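You operate a simulated robot arm through the tools that you are given. There is no shell and no other tool.

Carry out the task below with a simulated robot arm. There is one attempt and no reset: what you move stays moved.

TASK
Find the focus of the green lens: slide the card till the spot is a dot.
Fine: lens clamped in seat 29 before the wide beam goes on; brake on again at the end.

Only the result counts: the job must be done as asked and must still hold three seconds after the hand-in. Knocking over, shifting, dropping, spilling or breaking anything else fails it.

THE ROBOT
A 7-joint arm with a two-finger parallel gripper, fixed in place. Base frame: the origin is at the foot of the arm, x ahead of it, y to its left, z up; the work surface is at about z = 0.85. Readings come in m, rad, newtons and seconds.
Its first joint turns from -2.897 to 2.897 rad. Payload 3.43 kg.
The TCP is the grasp point between the finger pads, 0.03 m short of the fingertips. In the tool frame z runs along the fingers and y along their closing line. Largest opening 0.094 m; finger width 0.028, thickness 0.01; the body of the gripper, 0.05 by 0.096 m, starts 0.055 m behind the TCP.
Orientation is that of the tool frame in the base frame, as a unit quaternion [x, y, z, w]. With the fingers straight down and closing along the base's y, the tool's x points along the base's -x, its y along +y and its z along -z.

THE INTERFACE
- The arm moves only by the tool servo_tool. Its arguments are lists of equal length, an entry for each row: "offset": the shift along the tool's x, y, z in mm, a list of three; "angular": the turn, a rotation vector about the tool's x, y, z in rad, a list of three; "grip": the opening, from 0 (shut) to 1 (fully open). In form: {"offset": [[dx, dy, dz], ...], "angular": [[wx, wy, wz], ...], "grip": [grip, ...]}. A call has 1 to 20 rows; each row is the pose to reach, as a shift and turn from the pose commanded when the call began, along the tool's axes at that moment. Rows are played at 5 a second. More than 0.05 m and 0.15 rad between two rows, or a gripper value outside its range, and nothing of the call is played. Where a pose cannot be reached the arm comes as near as it can. A force on the tool above 70 N (or 10 N above the force at the start of the call, whichever is more), or a blocked arm, ends the call early, and 0.2 s more pass. Each finger travels about 0.045 m/s and halts on what it meets, pressing with about 37 N; the grip force reading is that of the motor and also rises with nothing between the fingers. The clock runs only during rows and for 0.2 s after the last one: add rows that repeat a pose to give the fingers time. It gives the time, the measured TCP pose, the force on the tool (base axes), the opening and the grip force at its end, in the units of the frame above (readings bear some noise), with the torque about the TCP (base axes, N m) and any sound that the robot's microphone picked up.
- Cameras (640 x 400 px; columns grow to the right, rows downward): "scene" is fixed at [0.0497, -0.6487, 1.457]; the picture's right is [0.63, -0.78, 0.00], its down [-0.36, -0.29, -0.88] and it looks along [0.69, 0.55, -0.47] (base axes); focal length 324 px, centre (320, 200). "wrist" rides on the gripper at [0.076, 0.014, -0.102] in the tool frame; the picture's right is [-0.18, 0.98, 0.00], its down [-0.75, -0.14, -0.64] and it looks along [-0.63, -0.12, 0.77] (tool axes); focal length 243 px, centre (320, 200). There is no depth. A picture from a camera that has moved, and an enlarged one, comes with that camera's place and axes in the base frame and with its lens.
- camera(camera): a new picture of that camera. It takes no simulated time.
- move_column(by): slides the trunk up (or, below 0, down) by that many m; the arm rides with it, the base frame stays. It gives what a move gives, with no picture.
- close_up(camera, box): a new picture of the part [left, top, right, bottom] of that camera's present view, enlarged. It takes no simulated time.
- close_job(): hands the job in; it is judged then, once.

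Nothing tells you positions but the pictures and the camera data. Unless the task says otherwise, let go and move clear before handing in.

The tools are called after "Call:" as name(argument=value, ...) on one line, values as JSON. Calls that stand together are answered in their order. servo_tool: Moves the arm, as the interface text tells. Its arguments: {"type":"object","properties":{"offset":{"type":"array","items":{"type":"array","items":{"type":"number"}}},"angular":{"type":"array","items":{"type":"array","items":{"type":"number"}}},"grip":{"type":"array","items":{"type":"number"}}},"required":["offset","angular","grip"]} The other tools are called the same way: move_column (by) slides the trunk up or down; camera (camera) takes a picture; close_up (camera, box) takes an enlarged picture of a part of a camera's view; close_job () hands the job in.

At the start:

```text
time_s: 0.0
ee_pos: [0.4833, -0.3198, 1.2656]
tcp_rot: [-0.001, 1.0, 0.0, 0.0]
contact_force: [-0.8, -0.8, -0.4]
ft_torque: [-0.01, 0.0, 0.02]
grip_width: 0.094
grip_force: 0.0
trunk travel left (down, up): [-0.25, 0.24]
```

scene: 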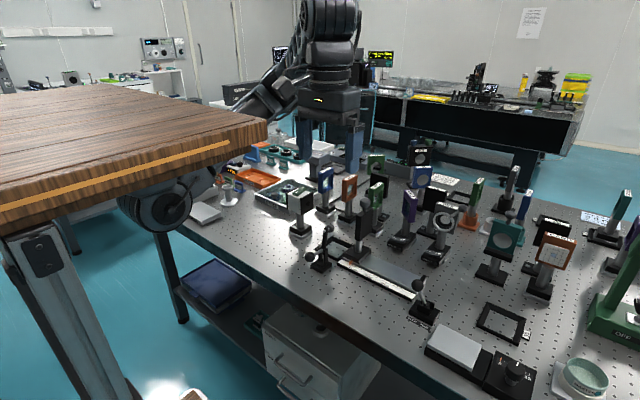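
wrist: 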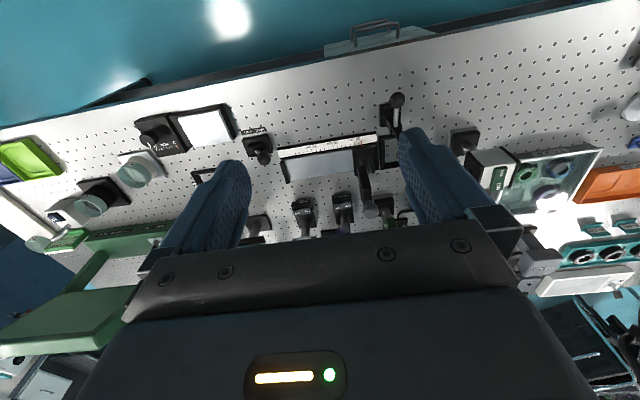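

I see an optical table with many lens holders on posts, a rail with a card carriage and some knobs. I'll enlarge parts of the scene to read labels before moving.

Call:
close_up(camera="scene", box=[280, 140, 440, 240])

Call:
close_up(camera="scene", box=[290, 220, 450, 320])

Call:
close_up(camera="scene", box=[420, 180, 580, 280])

Call:
close_up(camera="scene", box=[400, 290, 560, 390])

Call:
close_up(camera="scene", box=[520, 200, 640, 400])

Call:
close_up(camera="scene", box=[180, 130, 340, 230])

Call:
close_up(camera="wrist", box=[220, 80, 480, 242])

Call:
close_up(camera="wrist", box=[0, 80, 260, 242])

```text
4.00 times, centred on (360, 190) of scene
camera zoom: at [0.0497, -0.6487, 1.457], right [0.63, -0.78, 0.0], down [-0.36, -0.29, -0.88], along [0.69, 0.55, -0.47], focal length 1298 px, centre (160, 240)
```

zoom: 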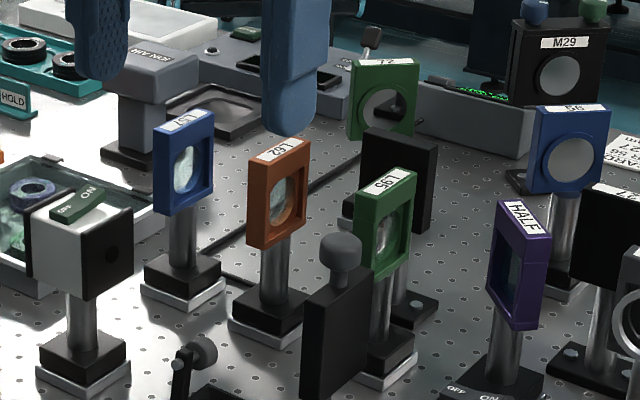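

```text
4.00 times, centred on (370, 270) of scene
camera zoom: at [0.0497, -0.6487, 1.457], right [0.63, -0.78, 0.0], down [-0.36, -0.29, -0.88], along [0.69, 0.55, -0.47], focal length 1298 px, centre (120, -80)
```

zoom: 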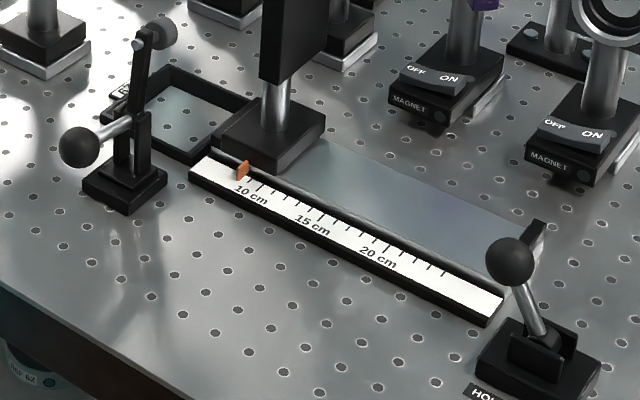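

```text
4.00 times, centred on (500, 230) of scene
camera zoom: at [0.0497, -0.6487, 1.457], right [0.63, -0.78, 0.0], down [-0.36, -0.29, -0.88], along [0.69, 0.55, -0.47], focal length 1298 px, centre (-400, 80)
```

zoom: 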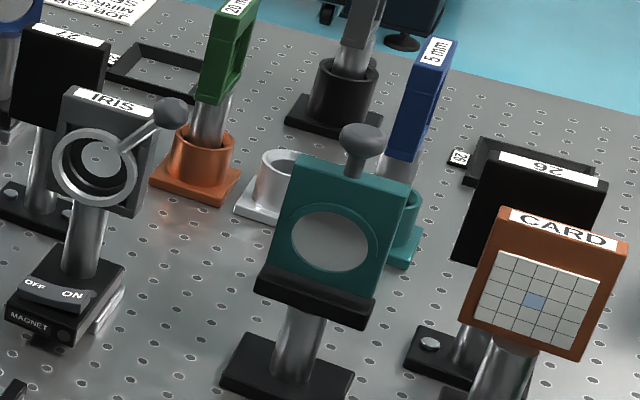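

```text
4.00 times, centred on (480, 340) of scene
camera zoom: at [0.0497, -0.6487, 1.457], right [0.63, -0.78, 0.0], down [-0.36, -0.29, -0.88], along [0.69, 0.55, -0.47], focal length 1298 px, centre (-320, -360)
```

zoom: 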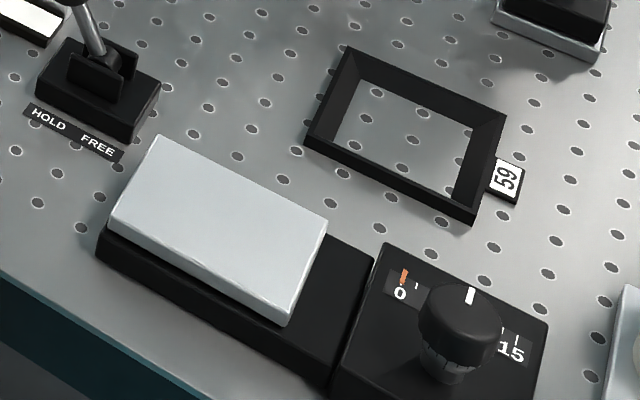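

```text
2.00 times, centred on (580, 300) of scene
camera zoom: at [0.0497, -0.6487, 1.457], right [0.63, -0.78, 0.0], down [-0.36, -0.29, -0.88], along [0.69, 0.55, -0.47], focal length 649 px, centre (-200, 0)
```

zoom: 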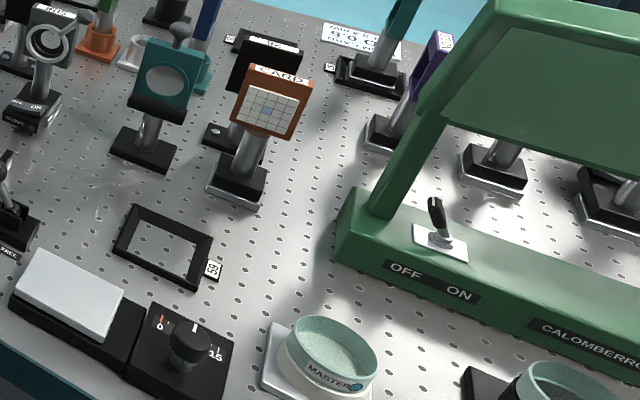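

```text
4.00 times, centred on (260, 180) of scene
camera zoom: at [0.0497, -0.6487, 1.457], right [0.63, -0.78, 0.0], down [-0.36, -0.29, -0.88], along [0.69, 0.55, -0.47], focal length 1298 px, centre (560, 280)
```

zoom: 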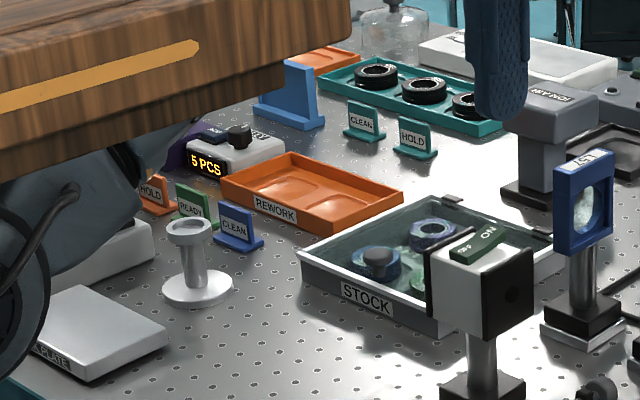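

```text
2.46 times, centred on (350, 161) of wrist
camera zoom: at [0.4074, -0.3051, 1.3678], right [0.18, 0.98, 0.0], down [0.75, -0.14, 0.64], along [0.63, -0.12, -0.77], focal length 597 px, centre (246, 296)
```

zoom: 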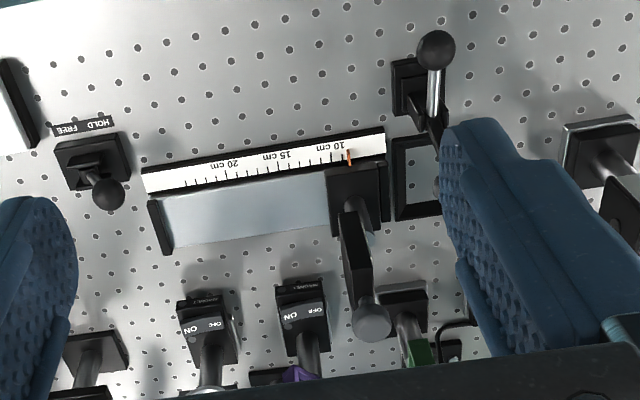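

```text
2.46 times, centred on (130, 161) of wrist
camera zoom: at [0.4074, -0.3051, 1.3678], right [0.18, 0.98, 0.0], down [0.75, -0.14, 0.64], along [0.63, -0.12, -0.77], focal length 597 px, centre (788, 296)
```

zoom: 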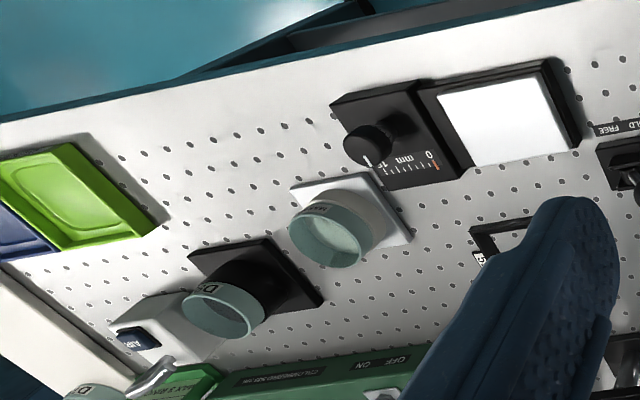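

The rail, seat and lens holders sit around x≈0.7, y −0.45…0. I'll zoom in tighter to read the labels on the green items and job cards.

Call:
close_up(camera="scene", box=[350, 145, 414, 185])

Call:
close_up(camera="scene", box=[350, 180, 414, 220])

Call:
close_up(camera="scene", box=[425, 165, 489, 205])

Call:
close_up(camera="scene", box=[450, 170, 514, 210])

Call:
close_up(camera="scene", box=[560, 190, 640, 240])

Call:
close_up(camera="scene", box=[284, 180, 348, 220])

Call:
close_up(camera="scene", box=[300, 235, 364, 275])

Call:
close_up(camera="scene", box=[500, 0, 564, 40])

```text
10.00 times, centred on (382, 165) of scene
camera zoom: at [0.0497, -0.6487, 1.457], right [0.63, -0.78, 0.0], down [-0.36, -0.29, -0.88], along [0.69, 0.55, -0.47], focal length 3245 px, centre (-300, 550)
```

zoom: 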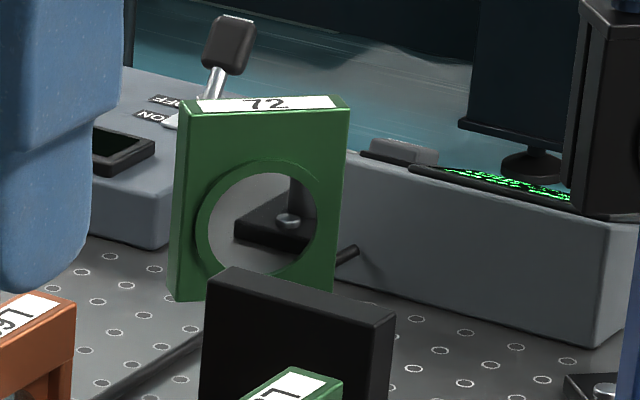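

```text
10.00 times, centred on (382, 200) of scene
camera zoom: at [0.0497, -0.6487, 1.457], right [0.63, -0.78, 0.0], down [-0.36, -0.29, -0.88], along [0.69, 0.55, -0.47], focal length 3245 px, centre (-300, 200)
```

zoom: 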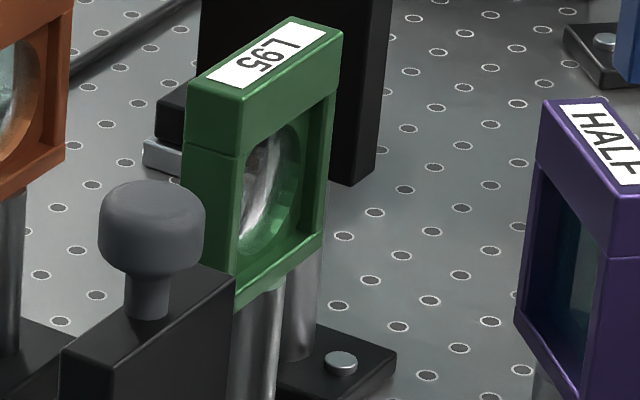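

```text
10.00 times, centred on (457, 185) of scene
camera zoom: at [0.0497, -0.6487, 1.457], right [0.63, -0.78, 0.0], down [-0.36, -0.29, -0.88], along [0.69, 0.55, -0.47], focal length 3245 px, centre (-1050, 350)
```

zoom: 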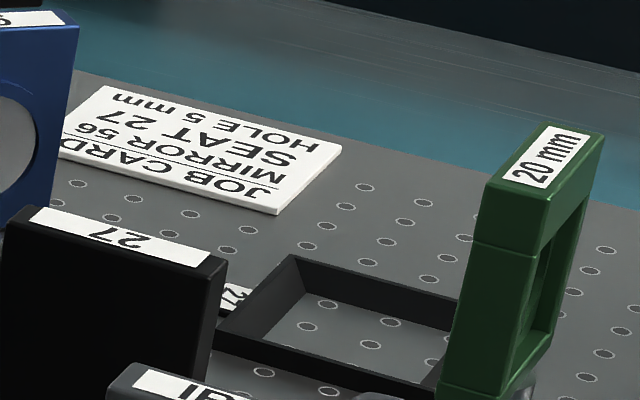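

```text
10.00 times, centred on (482, 190) of scene
camera zoom: at [0.0497, -0.6487, 1.457], right [0.63, -0.78, 0.0], down [-0.36, -0.29, -0.88], along [0.69, 0.55, -0.47], focal length 3245 px, centre (-1300, 300)
```

zoom: 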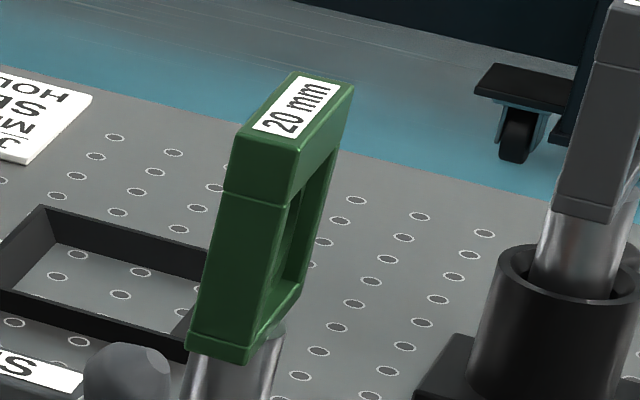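

```text
8.00 times, centred on (600, 215) of scene
camera zoom: at [0.0497, -0.6487, 1.457], right [0.63, -0.78, 0.0], down [-0.36, -0.29, -0.88], along [0.69, 0.55, -0.47], focal length 2596 px, centre (-1920, 80)
```

zoom: 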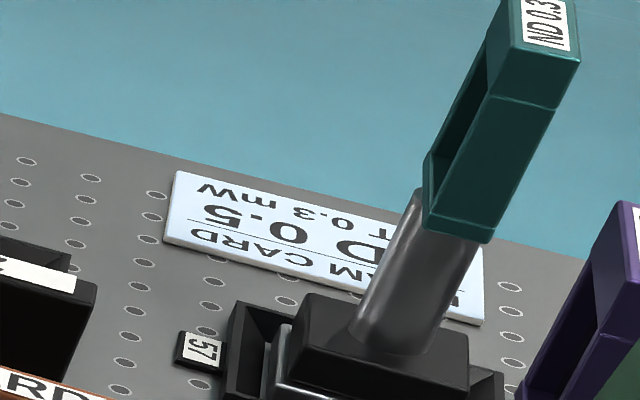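

```text
10.00 times, centred on (316, 200) of scene
camera zoom: at [0.0497, -0.6487, 1.457], right [0.63, -0.78, 0.0], down [-0.36, -0.29, -0.88], along [0.69, 0.55, -0.47], focal length 3245 px, centre (360, 200)
```

zoom: 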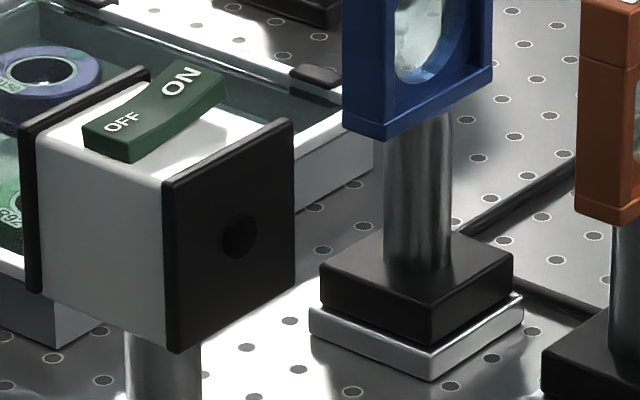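

```text
10.00 times, centred on (332, 255) of scene
camera zoom: at [0.0497, -0.6487, 1.457], right [0.63, -0.78, 0.0], down [-0.36, -0.29, -0.88], along [0.69, 0.55, -0.47], focal length 3245 px, centre (200, -350)
```

zoom: 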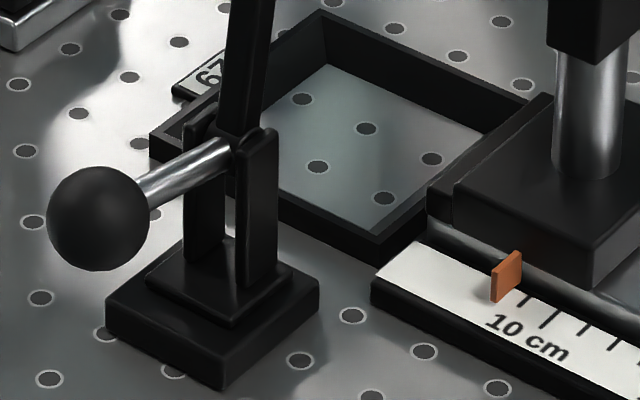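

```text
10.00 times, centred on (532, 20) of scene
camera zoom: at [0.0497, -0.6487, 1.457], right [0.63, -0.78, 0.0], down [-0.36, -0.29, -0.88], along [0.69, 0.55, -0.47], focal length 3245 px, centre (-1800, 2000)
```

zoom: 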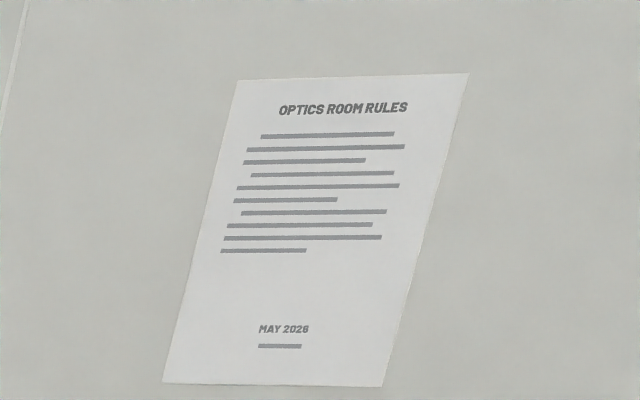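

The green lens is L95, the wide-beam source looks like the white box with the green rocker, and the seat beside the toggle clamp appears to be seat 29. Next I'll shift the arm sideways and use the wrist camera to confirm labels and geometry.

Call:
servo_tool(offset=[[0, 50, 0], [0, 100, 0], [0, 150, 0], [0, 180, 0], [0, 180, 0]], angular=[[0, 0, 0], [0, 0, 0], [0, 0, 0], [0, 0, 0], [0, 0, 0]], grip=[1, 1, 1, 1, 1])

Call:
camera(camera="wrist")

Call:
camera(camera="scene")

```text
time_s: 1.2
ee_pos: [0.4848, -0.14, 1.2652]
tcp_rot: [0.0, 1.0, -0.001, -0.001]
contact_force: [0.6, 0.0, -0.1]
ft_torque: [0.04, 0.02, 0.02]
grip_width: 0.0942
grip_force: 0.1
trunk travel left (down, up): [-0.25, 0.24]
```

```text
taken
camera wrist: at [0.4081, -0.1248, 1.3675], right [0.18, 0.98, 0.0], down [0.75, -0.14, 0.64], along [0.63, -0.12, -0.77], focal length 243 px, centre (320, 200)
```

wrist: 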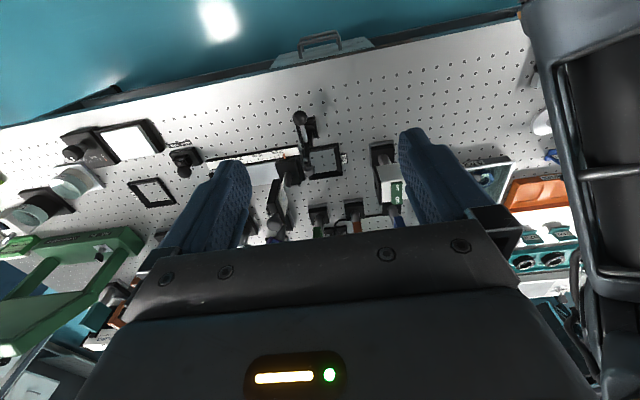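

```text
taken
```

scene: 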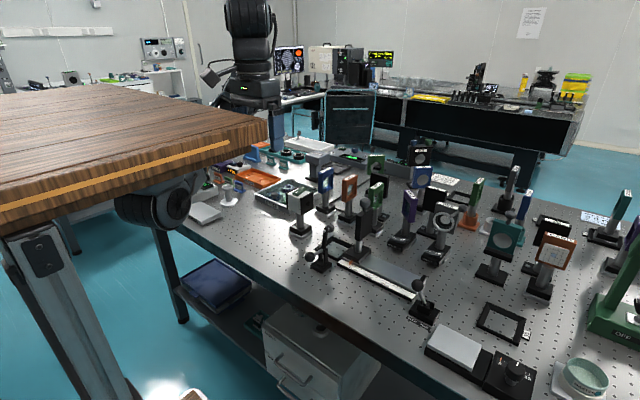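

The wrist view now covers the seat, clamp, source and lenses. I'll enlarge this view to read the labels and see the clamp.

Call:
close_up(camera="wrist", box=[270, 100, 366, 160])

Call:
close_up(camera="wrist", box=[240, 130, 400, 230])

Call:
close_up(camera="wrist", box=[340, 130, 436, 190])

Call:
close_up(camera="scene", box=[200, 120, 330, 201])

Call:
close_up(camera="scene", box=[290, 150, 402, 220])

```text
6.67 times, centred on (318, 130) of wrist
camera zoom: at [0.4081, -0.1248, 1.3675], right [0.18, 0.98, 0.0], down [0.75, -0.14, 0.64], along [0.63, -0.12, -0.77], focal length 1618 px, centre (333, 667)
```

zoom: 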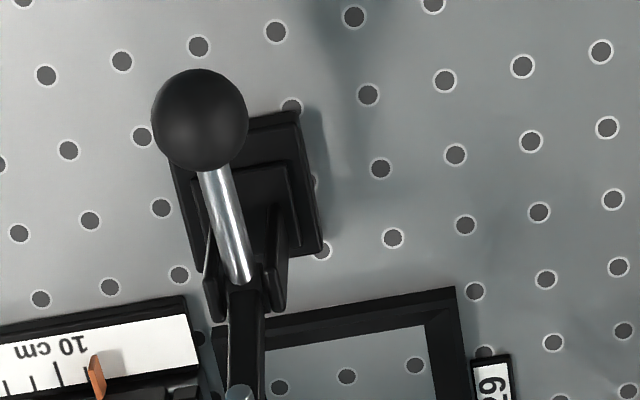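

```text
4.00 times, centred on (320, 180) of wrist
camera zoom: at [0.4081, -0.1248, 1.3675], right [0.18, 0.98, 0.0], down [0.75, -0.14, 0.64], along [0.63, -0.12, -0.77], focal length 970 px, centre (320, 280)
```

zoom: 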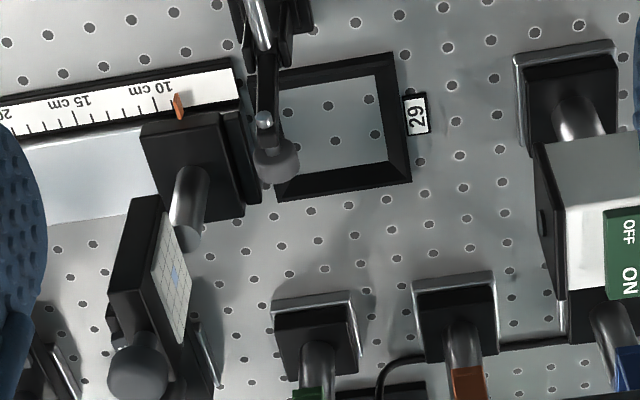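

```text
6.67 times, centred on (388, 160) of wrist
camera zoom: at [0.4081, -0.1248, 1.3675], right [0.18, 0.98, 0.0], down [0.75, -0.14, 0.64], along [0.63, -0.12, -0.77], focal length 1618 px, centre (-133, 467)
```

zoom: 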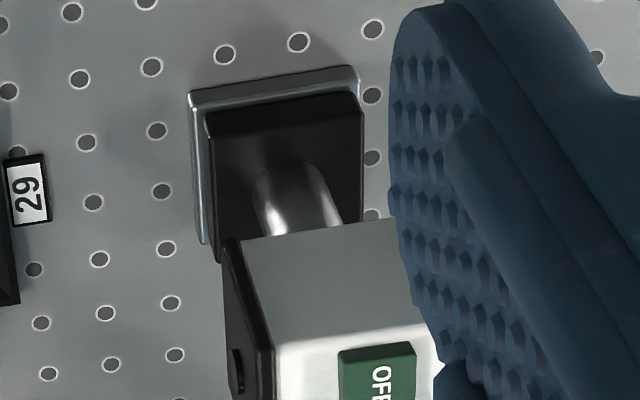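

```text
4.92 times, centred on (265, 160) of scene
camera zoom: at [0.0497, -0.6487, 1.457], right [0.63, -0.78, 0.0], down [-0.36, -0.29, -0.88], along [0.69, 0.55, -0.47], focal length 1598 px, centre (591, 394)
```

zoom: 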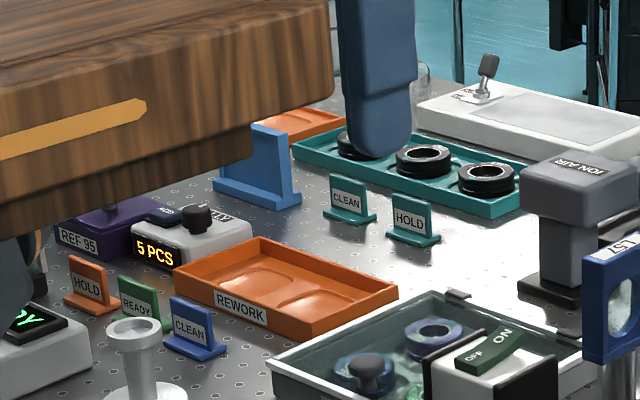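

```text
5.71 times, centred on (346, 185) of scene
camera zoom: at [0.0497, -0.6487, 1.457], right [0.63, -0.78, 0.0], down [-0.36, -0.29, -0.88], along [0.69, 0.55, -0.47], focal length 1854 px, centre (171, 286)
```

zoom: 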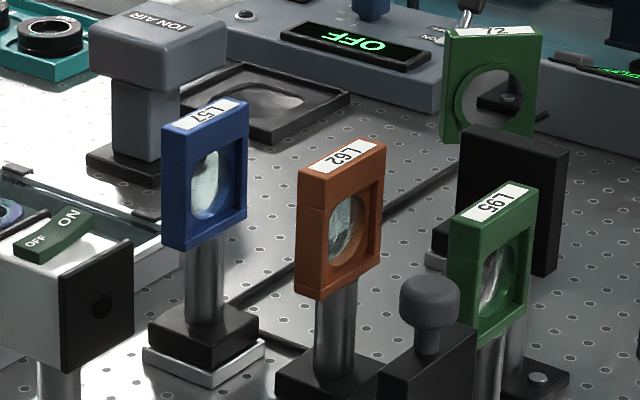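

Seat 29 is confirmed (label to its left side), and L95 stands around (0.872, −0.212). Next I'll turn the tool 90° so the wrist camera looks along −y, to view the clamp, card face and lens.

Call:
servo_tool(offset=[[-12, 8, 6], [-24, 16, 12], [-36, 24, 18], [-48, 32, 24], [-60, 40, 30], [-72, 48, 36], [-84, 56, 42], [-96, 64, 48], [-110, 72, 54], [-122, 80, 60], [-135, 90, 65], [-135, 90, 65]], angular=[[0, 0, 0.143], [0, 0, 0.286], [0, 0, 0.429], [0, 0, 0.571], [0, 0, 0.714], [0, 0, 0.857], [0, 0, 1.0], [0, 0, 1.143], [0, 0, 1.286], [0, 0, 1.429], [0, 0, 1.571], [0, 0, 1.571]], grip=[1, 1, 1, 1, 1, 1, 1, 1, 1, 1, 1, 1])

Call:
camera(camera="wrist")

Call:
camera(camera="scene")

```text
time_s: 2.5
ee_pos: [0.5254, -0.1375, 1.2335]
tcp_rot: [0.427, 0.904, 0.004, 0.0]
contact_force: [-0.8, 0.4, -0.4]
ft_torque: [0.01, 0.02, 0.0]
grip_width: 0.0941
grip_force: 0.1
trunk travel left (down, up): [-0.25, 0.24]
stopped in row 6: the arm was blocked; the commanded pose is now the measured one
```

```text
taken
camera wrist: at [0.4877, -0.0686, 1.337], right [0.88, 0.48, 0.01], down [0.37, -0.68, 0.64], along [0.31, -0.56, -0.77], focal length 243 px, centre (320, 200)
```

wrist: 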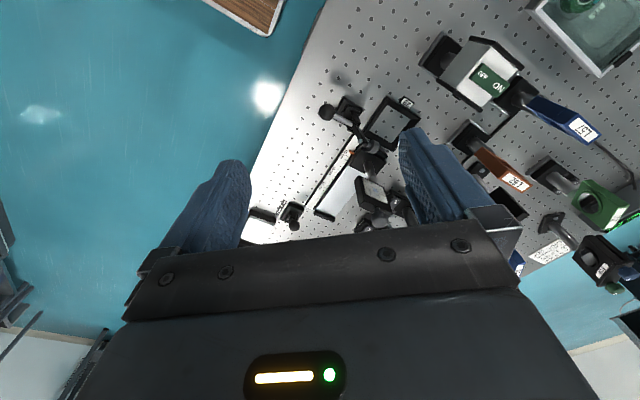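

```text
taken
```

scene: 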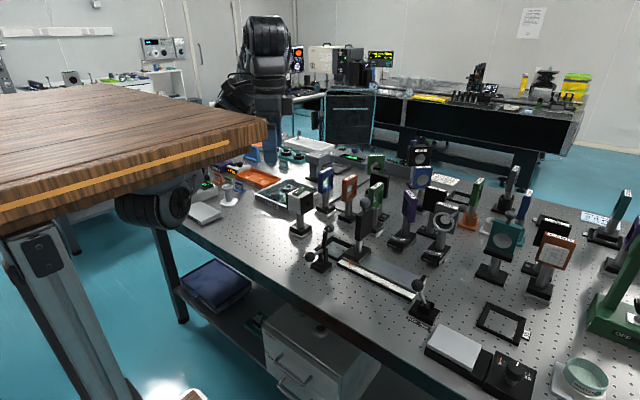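

The turn got blocked part-way, probably a joint limit in this close-in pose. I'll move outward first and then retry the remaining turn.

Call:
servo_tool(offset=[[-19, 23, 5], [-38, 46, 10], [-57, 70, 15], [-76, 93, 20], [-76, 93, 20]], angular=[[0, 0, 0], [0, 0, 0], [0, 0, 0], [0, 0, 0], [0, 0, 0]], grip=[1, 1, 1, 1, 1])

```text
time_s: 3.7
ee_pos: [0.6336, -0.1582, 1.2144]
tcp_rot: [0.455, 0.89, 0.002, 0.001]
contact_force: [0.6, -0.1, -0.5]
ft_torque: [0.01, 0.02, -0.02]
grip_width: 0.0943
grip_force: 0.0
trunk travel left (down, up): [-0.25, 0.24]
```

Call:
servo_tool(offset=[[0, 0, 0], [0, 0, 0], [0, 0, 0], [0, 0, 0], [0, 0, 0]], angular=[[0, 0, 0.14], [0, 0, 0.28], [0, 0, 0.42], [0, 0, 0.56], [0, 0, 0.626]], grip=[1, 1, 1, 1, 1])

Call:
camera(camera="wrist")

Call:
camera(camera="scene")

```text
time_s: 4.9
ee_pos: [0.6355, -0.1549, 1.2138]
tcp_rot: [0.706, 0.708, 0.003, 0.0]
contact_force: [-0.1, 0.6, 0.4]
ft_torque: [0.0, 0.0, 0.0]
grip_width: 0.094
grip_force: 0.1
trunk travel left (down, up): [-0.25, 0.24]
```

```text
taken
camera wrist: at [0.6507, -0.0789, 1.3171], right [0.98, -0.18, 0.0], down [-0.14, -0.76, 0.64], along [-0.11, -0.63, -0.77], focal length 243 px, centre (320, 200)
```

wrist: 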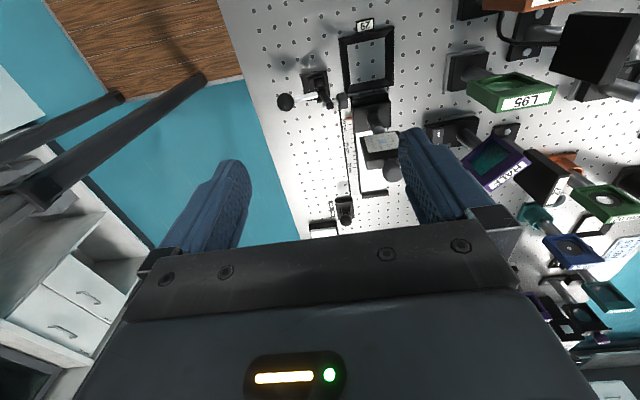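

```text
taken
```

scene: 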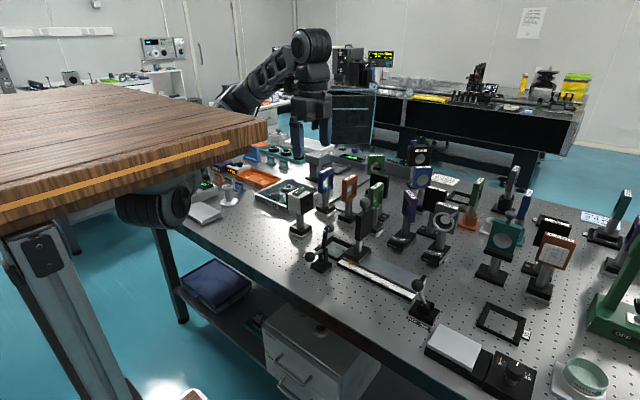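

The turn worked further out; the wrist camera now looks along −y. I'll zoom in on the seat, clamp, card and L95.

Call:
close_up(camera="wrist", box=[270, 15, 430, 115])

Call:
close_up(camera="wrist", box=[270, 80, 430, 180])

Call:
close_up(camera="wrist", box=[420, 30, 580, 130])

Call:
close_up(camera="wrist", box=[290, 160, 386, 220])

```text
4.00 times, centred on (350, 65) of wrist
camera zoom: at [0.6507, -0.0789, 1.3171], right [0.98, -0.18, 0.0], down [-0.14, -0.76, 0.64], along [-0.11, -0.63, -0.77], focal length 970 px, centre (200, 740)
```

zoom: 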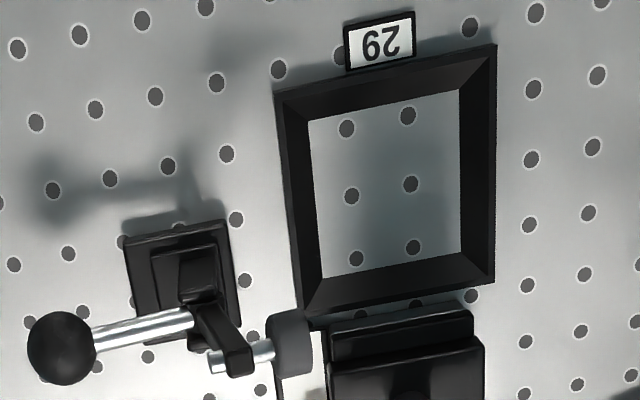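

```text
4.00 times, centred on (350, 130) of wrist
camera zoom: at [0.6507, -0.0789, 1.3171], right [0.98, -0.18, 0.0], down [-0.14, -0.76, 0.64], along [-0.11, -0.63, -0.77], focal length 970 px, centre (200, 480)
```

zoom: 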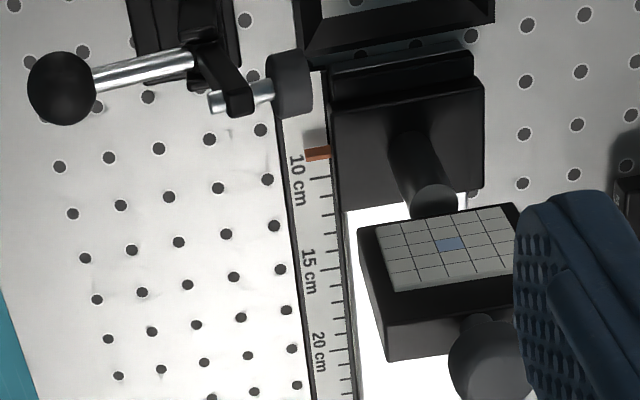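

```text
4.00 times, centred on (500, 80) of wrist
camera zoom: at [0.6507, -0.0789, 1.3171], right [0.98, -0.18, 0.0], down [-0.14, -0.76, 0.64], along [-0.11, -0.63, -0.77], focal length 970 px, centre (-400, 680)
```

zoom: 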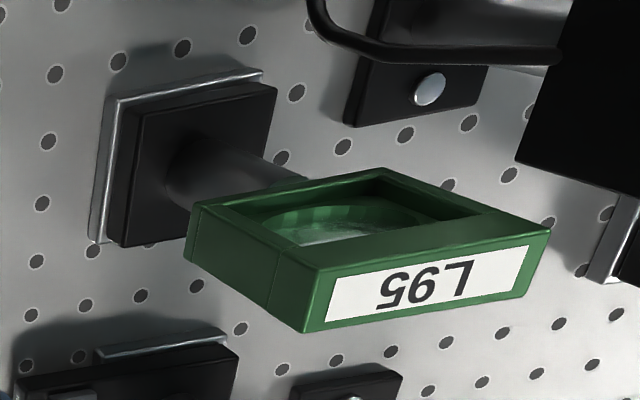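

```text
6.67 times, centred on (338, 190) of wrist
camera zoom: at [0.6507, -0.0789, 1.3171], right [0.98, -0.18, 0.0], down [-0.14, -0.76, 0.64], along [-0.11, -0.63, -0.77], focal length 1618 px, centre (200, 267)
```

zoom: 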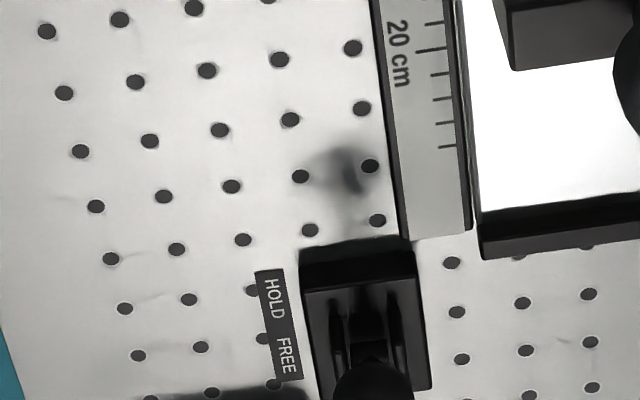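

I've localized things: L95 centre ≈ (0.872, −0.214) with frame top ≈ 1.024 and 61 mm wide along x; seat 29 pocket centre ≈ (0.7135, −0.176); clamp ball ≈ (0.575, −0.195, 0.913); card knob ≈ (0.713, −0.272, 1.045). I'll go above L95 with the fingers closing along x.

Call:
servo_tool(offset=[[-10, 40, 16], [-20, 80, 32], [-30, 119, 48], [-40, 158, 63], [-50, 197, 79], [-59.5, 236.5, 94], [-59.5, 236.5, 94], [-59.5, 236.5, 94]], angular=[[0, 0, 0], [0, 0, 0], [0, 0, 0], [0, 0, 0], [0, 0, 0], [0, 0, 0], [0, 0, 0], [0, 0, 0]], grip=[1, 1, 1, 1, 1, 1, 1, 1])

Call:
camera(camera="wrist")

Call:
camera(camera="scene")

```text
time_s: 6.7
ee_pos: [0.7105, -0.207, 1.123]
tcp_rot: [0.682, 0.731, 0.003, -0.001]
contact_force: [-0.5, -0.2, 0.7]
ft_torque: [0.03, 0.0, -0.03]
grip_width: 0.0936
grip_force: 0.1
out of reach, approached as far as the arm can: row 1, 2, 3, 4, 5, 6, 7, 8
trunk travel left (down, up): [-0.25, 0.24]
```

```text
taken
camera wrist: at [0.7191, -0.1306, 1.2266], right [0.99, -0.12, 0.0], down [-0.09, -0.77, 0.64], along [-0.07, -0.63, -0.77], focal length 243 px, centre (320, 200)
```

wrist: 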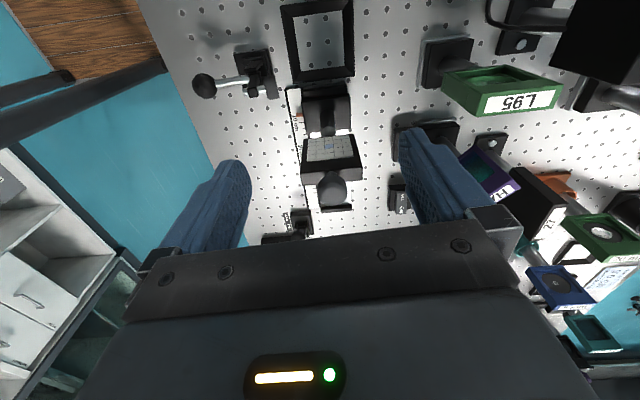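

```text
taken
```

scene: 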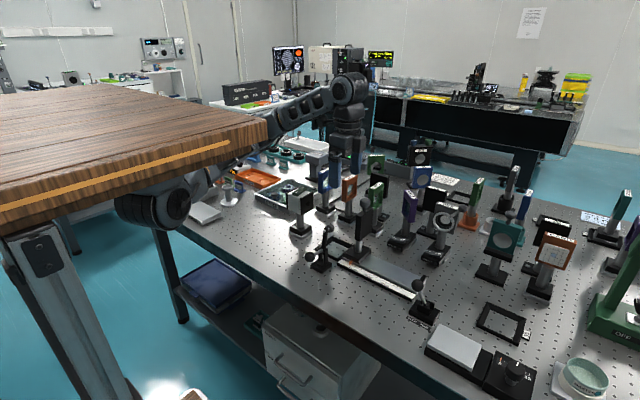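

The arm can't hold this +90° turn further out. I'll raise slightly, turn back through neutral, and test the reach over L95 with the opposite turn.

Call:
servo_tool(offset=[[0, 0, -30], [0, 0, -60], [0, 0, -70], [0, 0, -70], [0, 0, -70], [0, 0, -70], [0, 0, -70], [0, 0, -70], [0, 0, -70], [0, 0, -70], [0, 0, -70], [0, 0, -70], [0, 0, -70]], angular=[[0, 0, 0], [0, 0, -0.1], [0, 0, -0.24], [0, 0, -0.38], [0, 0, -0.52], [0, 0, -0.66], [0, 0, -0.8], [0, 0, -0.94], [0, 0, -1.08], [0, 0, -1.22], [0, 0, -1.36], [0, 0, -1.502], [0, 0, -1.502]], grip=[1, 1, 1, 1, 1, 1, 1, 1, 1, 1, 1, 1, 1])

```text
time_s: 9.5
ee_pos: [0.7035, -0.2086, 1.1985]
tcp_rot: [0.0, 1.0, 0.003, 0.002]
contact_force: [-0.1, 0.8, -0.4]
ft_torque: [0.03, -0.04, 0.01]
grip_width: 0.0939
grip_force: 0.0
trunk travel left (down, up): [-0.25, 0.24]
```

Back at neutral orientation. Now testing the reach over L95 in this orientation.

Call:
servo_tool(offset=[[-42, -1, 16], [-84, -3, 32], [-126, -4, 48], [-168, -6, 64], [-168, -6, 64], [-168, -6, 64]], angular=[[0, 0, 0], [0, 0, 0], [0, 0, 0], [0, 0, 0], [0, 0, 0], [0, 0, 0]], grip=[1, 1, 1, 1, 1, 1])

Call:
camera(camera="wrist")

Call:
camera(camera="scene")

```text
time_s: 10.9
ee_pos: [0.8723, -0.2138, 1.1332]
tcp_rot: [0.001, 1.0, 0.003, 0.001]
contact_force: [0.3, 1.0, 0.6]
ft_torque: [0.03, -0.01, 0.0]
grip_width: 0.0939
grip_force: 0.0
trunk travel left (down, up): [-0.25, 0.24]
```

```text
taken
camera wrist: at [0.7967, -0.2001, 1.2357], right [0.19, 0.98, 0.01], down [0.75, -0.15, 0.64], along [0.63, -0.12, -0.77], focal length 243 px, centre (320, 200)
```

wrist: 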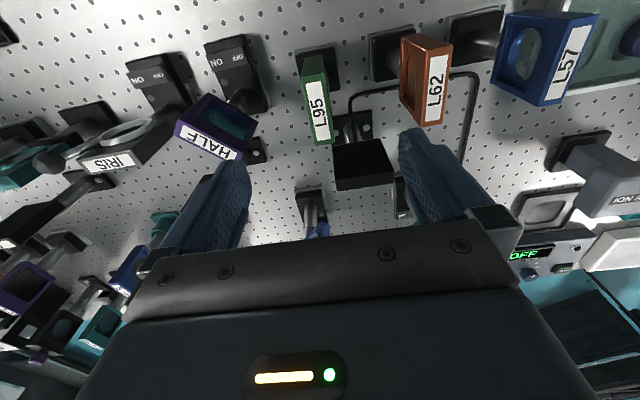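

```text
taken
```

scene: 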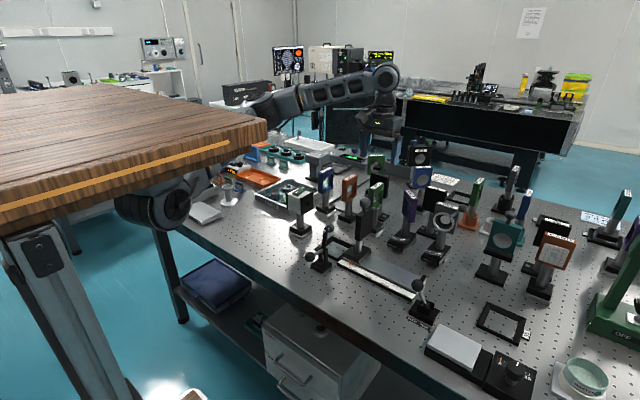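

Neutral orientation reaches fine, and L95 is right below the fingers. The lens frame has a solid top block about 20 mm tall and thick along y, which suits a y-closing grip. I'll check the neighbours before going down.

Call:
close_up(camera="wrist", box=[180, 20, 436, 180])

Call:
close_up(camera="scene", box=[345, 120, 441, 220])

```text
2.50 times, centred on (308, 100) of wrist
camera zoom: at [0.7967, -0.2001, 1.2357], right [0.19, 0.98, 0.01], down [0.75, -0.15, 0.64], along [0.63, -0.12, -0.77], focal length 606 px, centre (350, 450)
```

zoom: 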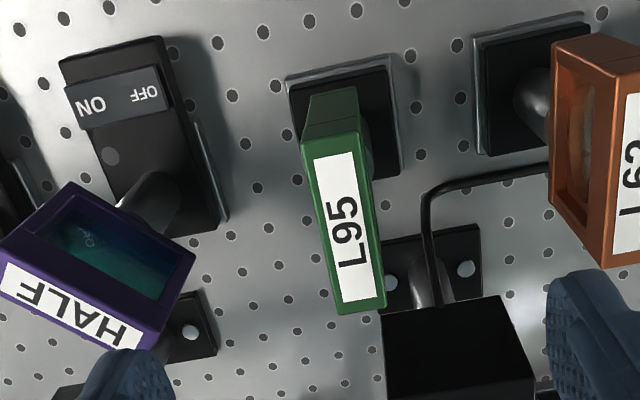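

```text
4.00 times, centred on (393, 170) of scene
camera zoom: at [0.0497, -0.6487, 1.457], right [0.63, -0.78, 0.0], down [-0.36, -0.29, -0.88], along [0.69, 0.55, -0.47], focal length 1298 px, centre (28, 320)
```

zoom: 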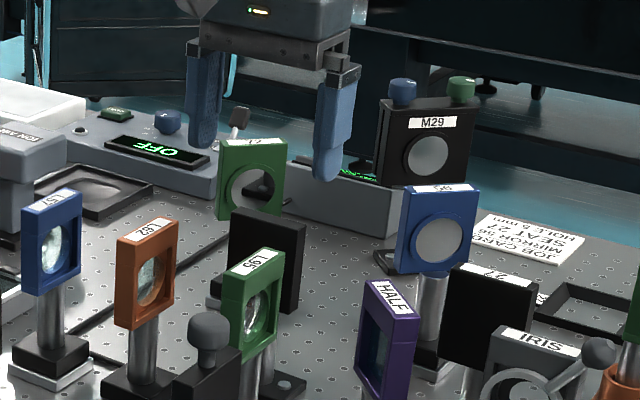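

Clearances are fine with a half-open gripper (HALF frame edge at y≈−0.29, black panel at x≈0.955). I'll narrow to ~50 mm and descend onto the top block of L95.

Call:
servo_tool(offset=[[0, 0, 0], [0, 0, 0], [0, 0, 0], [0, 0, 30], [0, 0, 60], [0, 0, 85], [0, 0, 105], [0, 0, 105]], angular=[[0, 0, 0], [0, 0, 0], [0, 0, 0], [0, 0, 0], [0, 0, 0], [0, 0, 0], [0, 0, 0], [0, 0, 0]], grip=[0.53, 0.53, 0.53, 0.53, 0.53, 0.53, 0.53, 0.53])

Call:
camera(camera="wrist")

Call:
close_up(camera="scene", box=[345, 120, 441, 220])

```text
time_s: 12.7
ee_pos: [0.8747, -0.2158, 1.0278]
tcp_rot: [0.002, 1.0, 0.004, 0.002]
contact_force: [-0.4, -0.6, -0.4]
ft_torque: [-0.02, 0.0, -0.01]
grip_width: 0.0501
grip_force: 0.0
trunk travel left (down, up): [-0.25, 0.24]
```

```text
taken
camera wrist: at [0.7973, -0.2011, 1.1312], right [0.19, 0.98, 0.01], down [0.75, -0.15, 0.64], along [0.63, -0.12, -0.77], focal length 243 px, centre (320, 200)
```

wrist: 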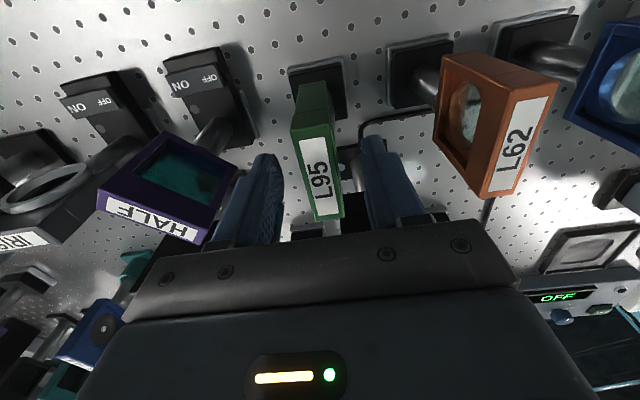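

```text
4.00 times, centred on (393, 170) of scene
camera zoom: at [0.0497, -0.6487, 1.457], right [0.63, -0.78, 0.0], down [-0.36, -0.29, -0.88], along [0.69, 0.55, -0.47], focal length 1298 px, centre (28, 320)
```

zoom: 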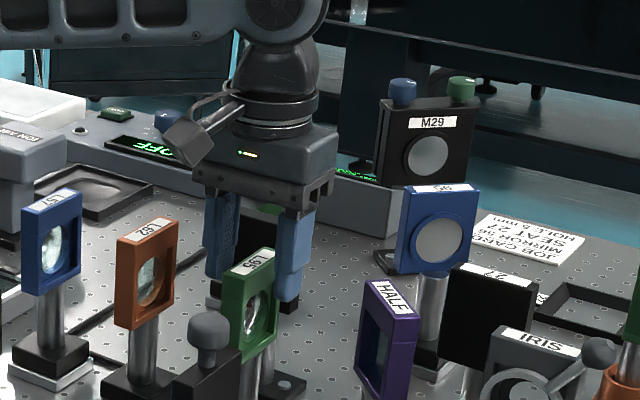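

The fingers straddle the top block of L95 properly. Closing now.

Call:
servo_tool(offset=[[0, 0, 0], [0, 0, 0], [0, 0, 0], [0, 0, 0], [0, 0, 0]], angular=[[0, 0, 0], [0, 0, 0], [0, 0, 0], [0, 0, 0], [0, 0, 0]], grip=[0.1, 0.0, 0.0, 0.0, 0.0])

Call:
camera(camera="wrist")

```text
time_s: 13.9
ee_pos: [0.873, -0.2163, 1.0295]
tcp_rot: [0.0, 1.0, 0.002, 0.002]
contact_force: [1.1, -0.1, 0.4]
ft_torque: [-0.22, 0.01, 0.1]
grip_width: 0.0199
grip_force: 36.9
trunk travel left (down, up): [-0.25, 0.24]
```

```text
taken
camera wrist: at [0.7974, -0.2012, 1.1314], right [0.19, 0.98, 0.01], down [0.75, -0.15, 0.64], along [0.63, -0.12, -0.77], focal length 243 px, centre (320, 200)
```

wrist: 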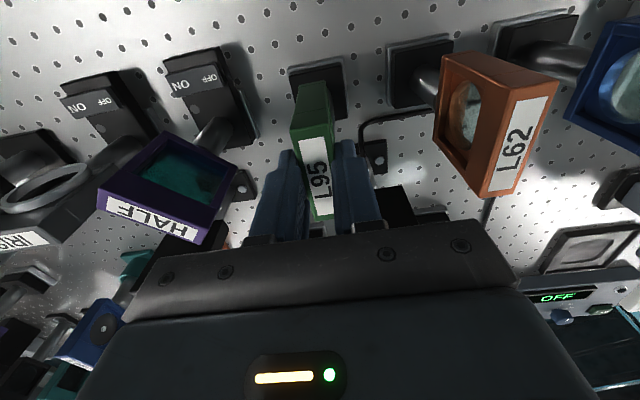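

Gripped at 20 mm with full force. Lifting straight up.

Call:
servo_tool(offset=[[0, 0, -10], [0, 0, -25], [0, 0, -45], [0, 0, -65], [0, 0, -80], [0, 0, -80]], angular=[[0, 0, 0], [0, 0, 0], [0, 0, 0], [0, 0, 0], [0, 0, 0], [0, 0, 0]], grip=[0, 0, 0, 0, 0, 0])

Call:
camera(camera="wrist")

Call:
close_up(camera="scene", box=[300, 110, 460, 270])

```text
time_s: 15.3
ee_pos: [0.8731, -0.2152, 1.1103]
tcp_rot: [0.001, 1.0, 0.003, 0.002]
contact_force: [-0.1, 0.1, -5.2]
ft_torque: [0.04, 0.01, 0.0]
grip_width: 0.0199
grip_force: 37.0
trunk travel left (down, up): [-0.25, 0.24]
```

```text
taken
camera wrist: at [0.7973, -0.2009, 1.2121], right [0.19, 0.98, 0.01], down [0.75, -0.15, 0.64], along [0.63, -0.12, -0.77], focal length 243 px, centre (320, 200)
```

wrist: 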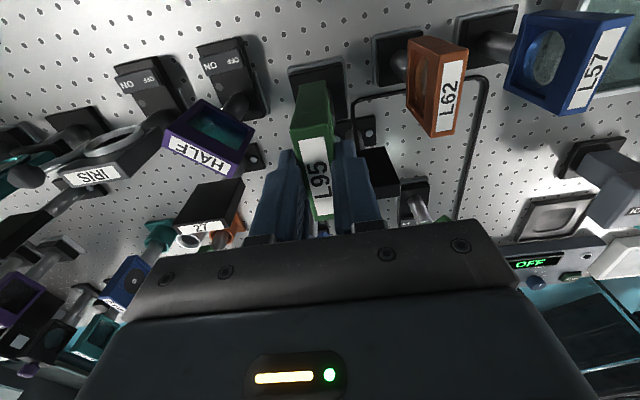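

```text
2.50 times, centred on (380, 190) of scene
camera zoom: at [0.0497, -0.6487, 1.457], right [0.63, -0.78, 0.0], down [-0.36, -0.29, -0.88], along [0.69, 0.55, -0.47], focal length 811 px, centre (170, 225)
```

zoom: 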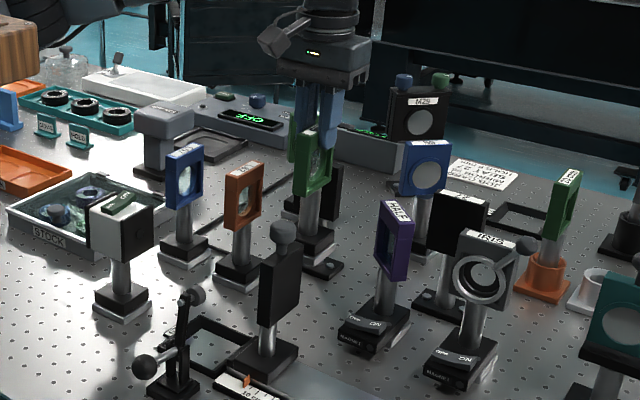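

The lens is lifted (≈5 N). I'll measure its exact offset from the gripper with a close-up before carrying it to the seat.

Call:
close_up(camera="wrist", box=[256, 40, 384, 120])

Call:
close_up(camera="wrist", box=[256, 150, 384, 230])

```text
5.00 times, centred on (320, 80) of wrist
camera zoom: at [0.7973, -0.2009, 1.2121], right [0.19, 0.98, 0.01], down [0.75, -0.15, 0.64], along [0.63, -0.12, -0.77], focal length 1213 px, centre (320, 800)
```

zoom: 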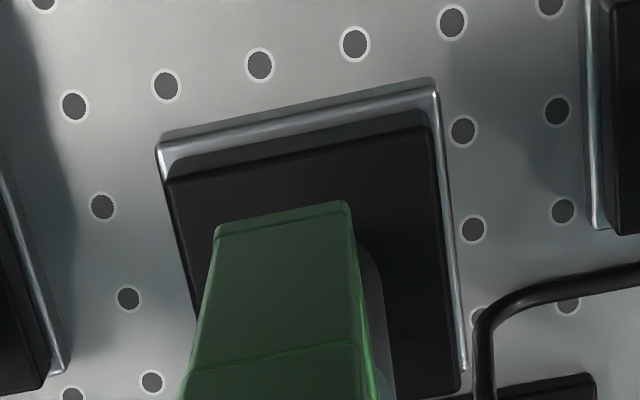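

```text
5.00 times, centred on (320, 190) of wrist
camera zoom: at [0.7973, -0.2009, 1.2121], right [0.19, 0.98, 0.01], down [0.75, -0.15, 0.64], along [0.63, -0.12, -0.77], focal length 1213 px, centre (320, 250)
```

zoom: 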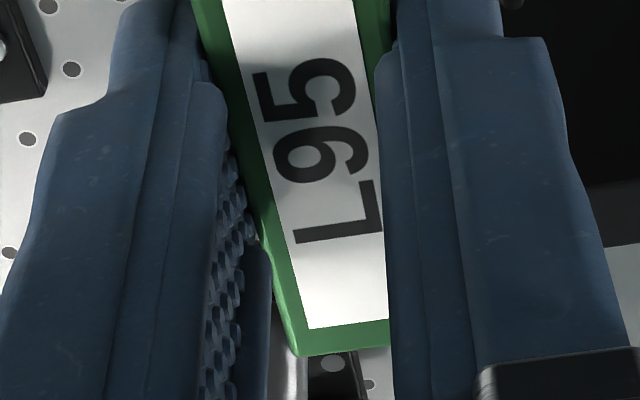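

Lens base centre sits within about 1 mm of the TCP in x and y. I'll carry it toward the seat, stopping short to re-measure the pocket.

Call:
servo_tool(offset=[[20, 15, 0], [40, 30, 0], [60, 39, 0], [80, 39, 0], [80, 39, 0]], angular=[[0, 0, 0], [0, 0, 0], [0, 0, 0], [0, 0, 0], [0, 0, 0]], grip=[0, 0, 0, 0, 0])

Call:
camera(camera="wrist")

Call:
close_up(camera="wrist", box=[240, 0, 400, 100])

Call:
close_up(camera="scene", box=[290, 120, 450, 280])

```text
time_s: 16.5
ee_pos: [0.7902, -0.1832, 1.108]
tcp_rot: [0.009, 1.0, 0.004, 0.002]
contact_force: [-0.9, 0.1, -5.1]
ft_torque: [0.01, 0.01, -0.01]
grip_width: 0.0197
grip_force: 37.6
trunk travel left (down, up): [-0.25, 0.24]
```

```text
taken
camera wrist: at [0.7139, -0.1686, 1.2104], right [0.2, 0.98, 0.01], down [0.75, -0.16, 0.64], along [0.63, -0.12, -0.77], focal length 243 px, centre (320, 200)
```

wrist: 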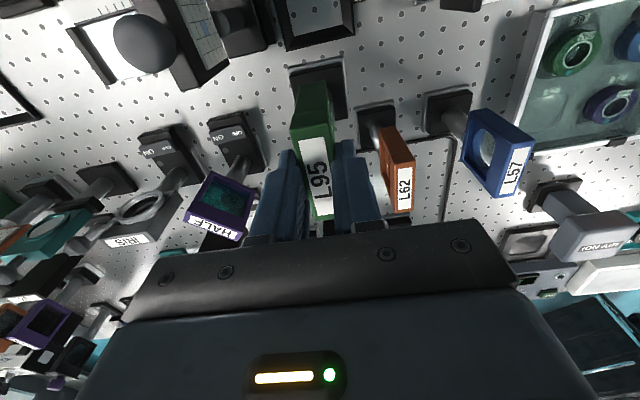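

```text
4.00 times, centred on (320, 50) of wrist
camera zoom: at [0.7139, -0.1686, 1.2104], right [0.2, 0.98, 0.01], down [0.75, -0.16, 0.64], along [0.63, -0.12, -0.77], focal length 970 px, centre (320, 800)
```

zoom: 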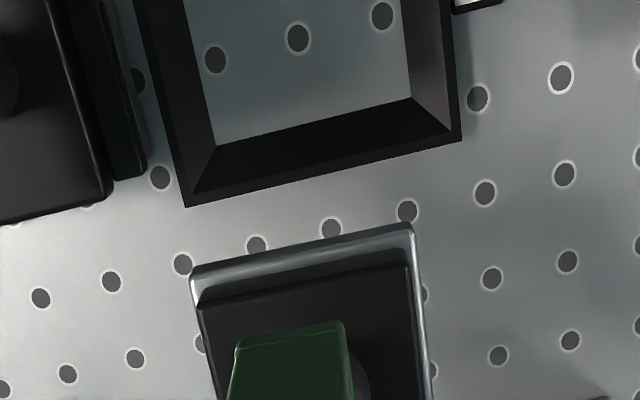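

```text
2.50 times, centred on (370, 200) of scene
camera zoom: at [0.0497, -0.6487, 1.457], right [0.63, -0.78, 0.0], down [-0.36, -0.29, -0.88], along [0.69, 0.55, -0.47], focal length 811 px, centre (195, 200)
```

zoom: 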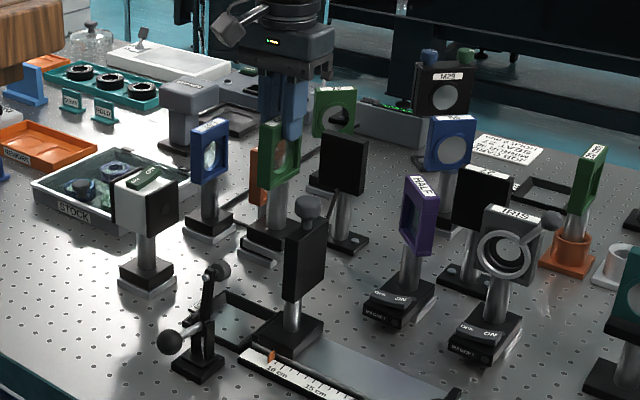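

Call:
servo_tool(offset=[[0, 0, 0], [0, 0, 0], [0, 0, 0]], angular=[[0, 0, 0], [0, 0, 0], [0, 0, 0]], grip=[0, 0, 0])

```text
time_s: 17.3
ee_pos: [0.7901, -0.1839, 1.108]
tcp_rot: [0.008, 1.0, 0.002, 0.002]
contact_force: [-1.0, 0.5, -4.2]
ft_torque: [0.0, 0.02, -0.02]
grip_width: 0.0197
grip_force: 36.8
trunk travel left (down, up): [-0.25, 0.24]
```

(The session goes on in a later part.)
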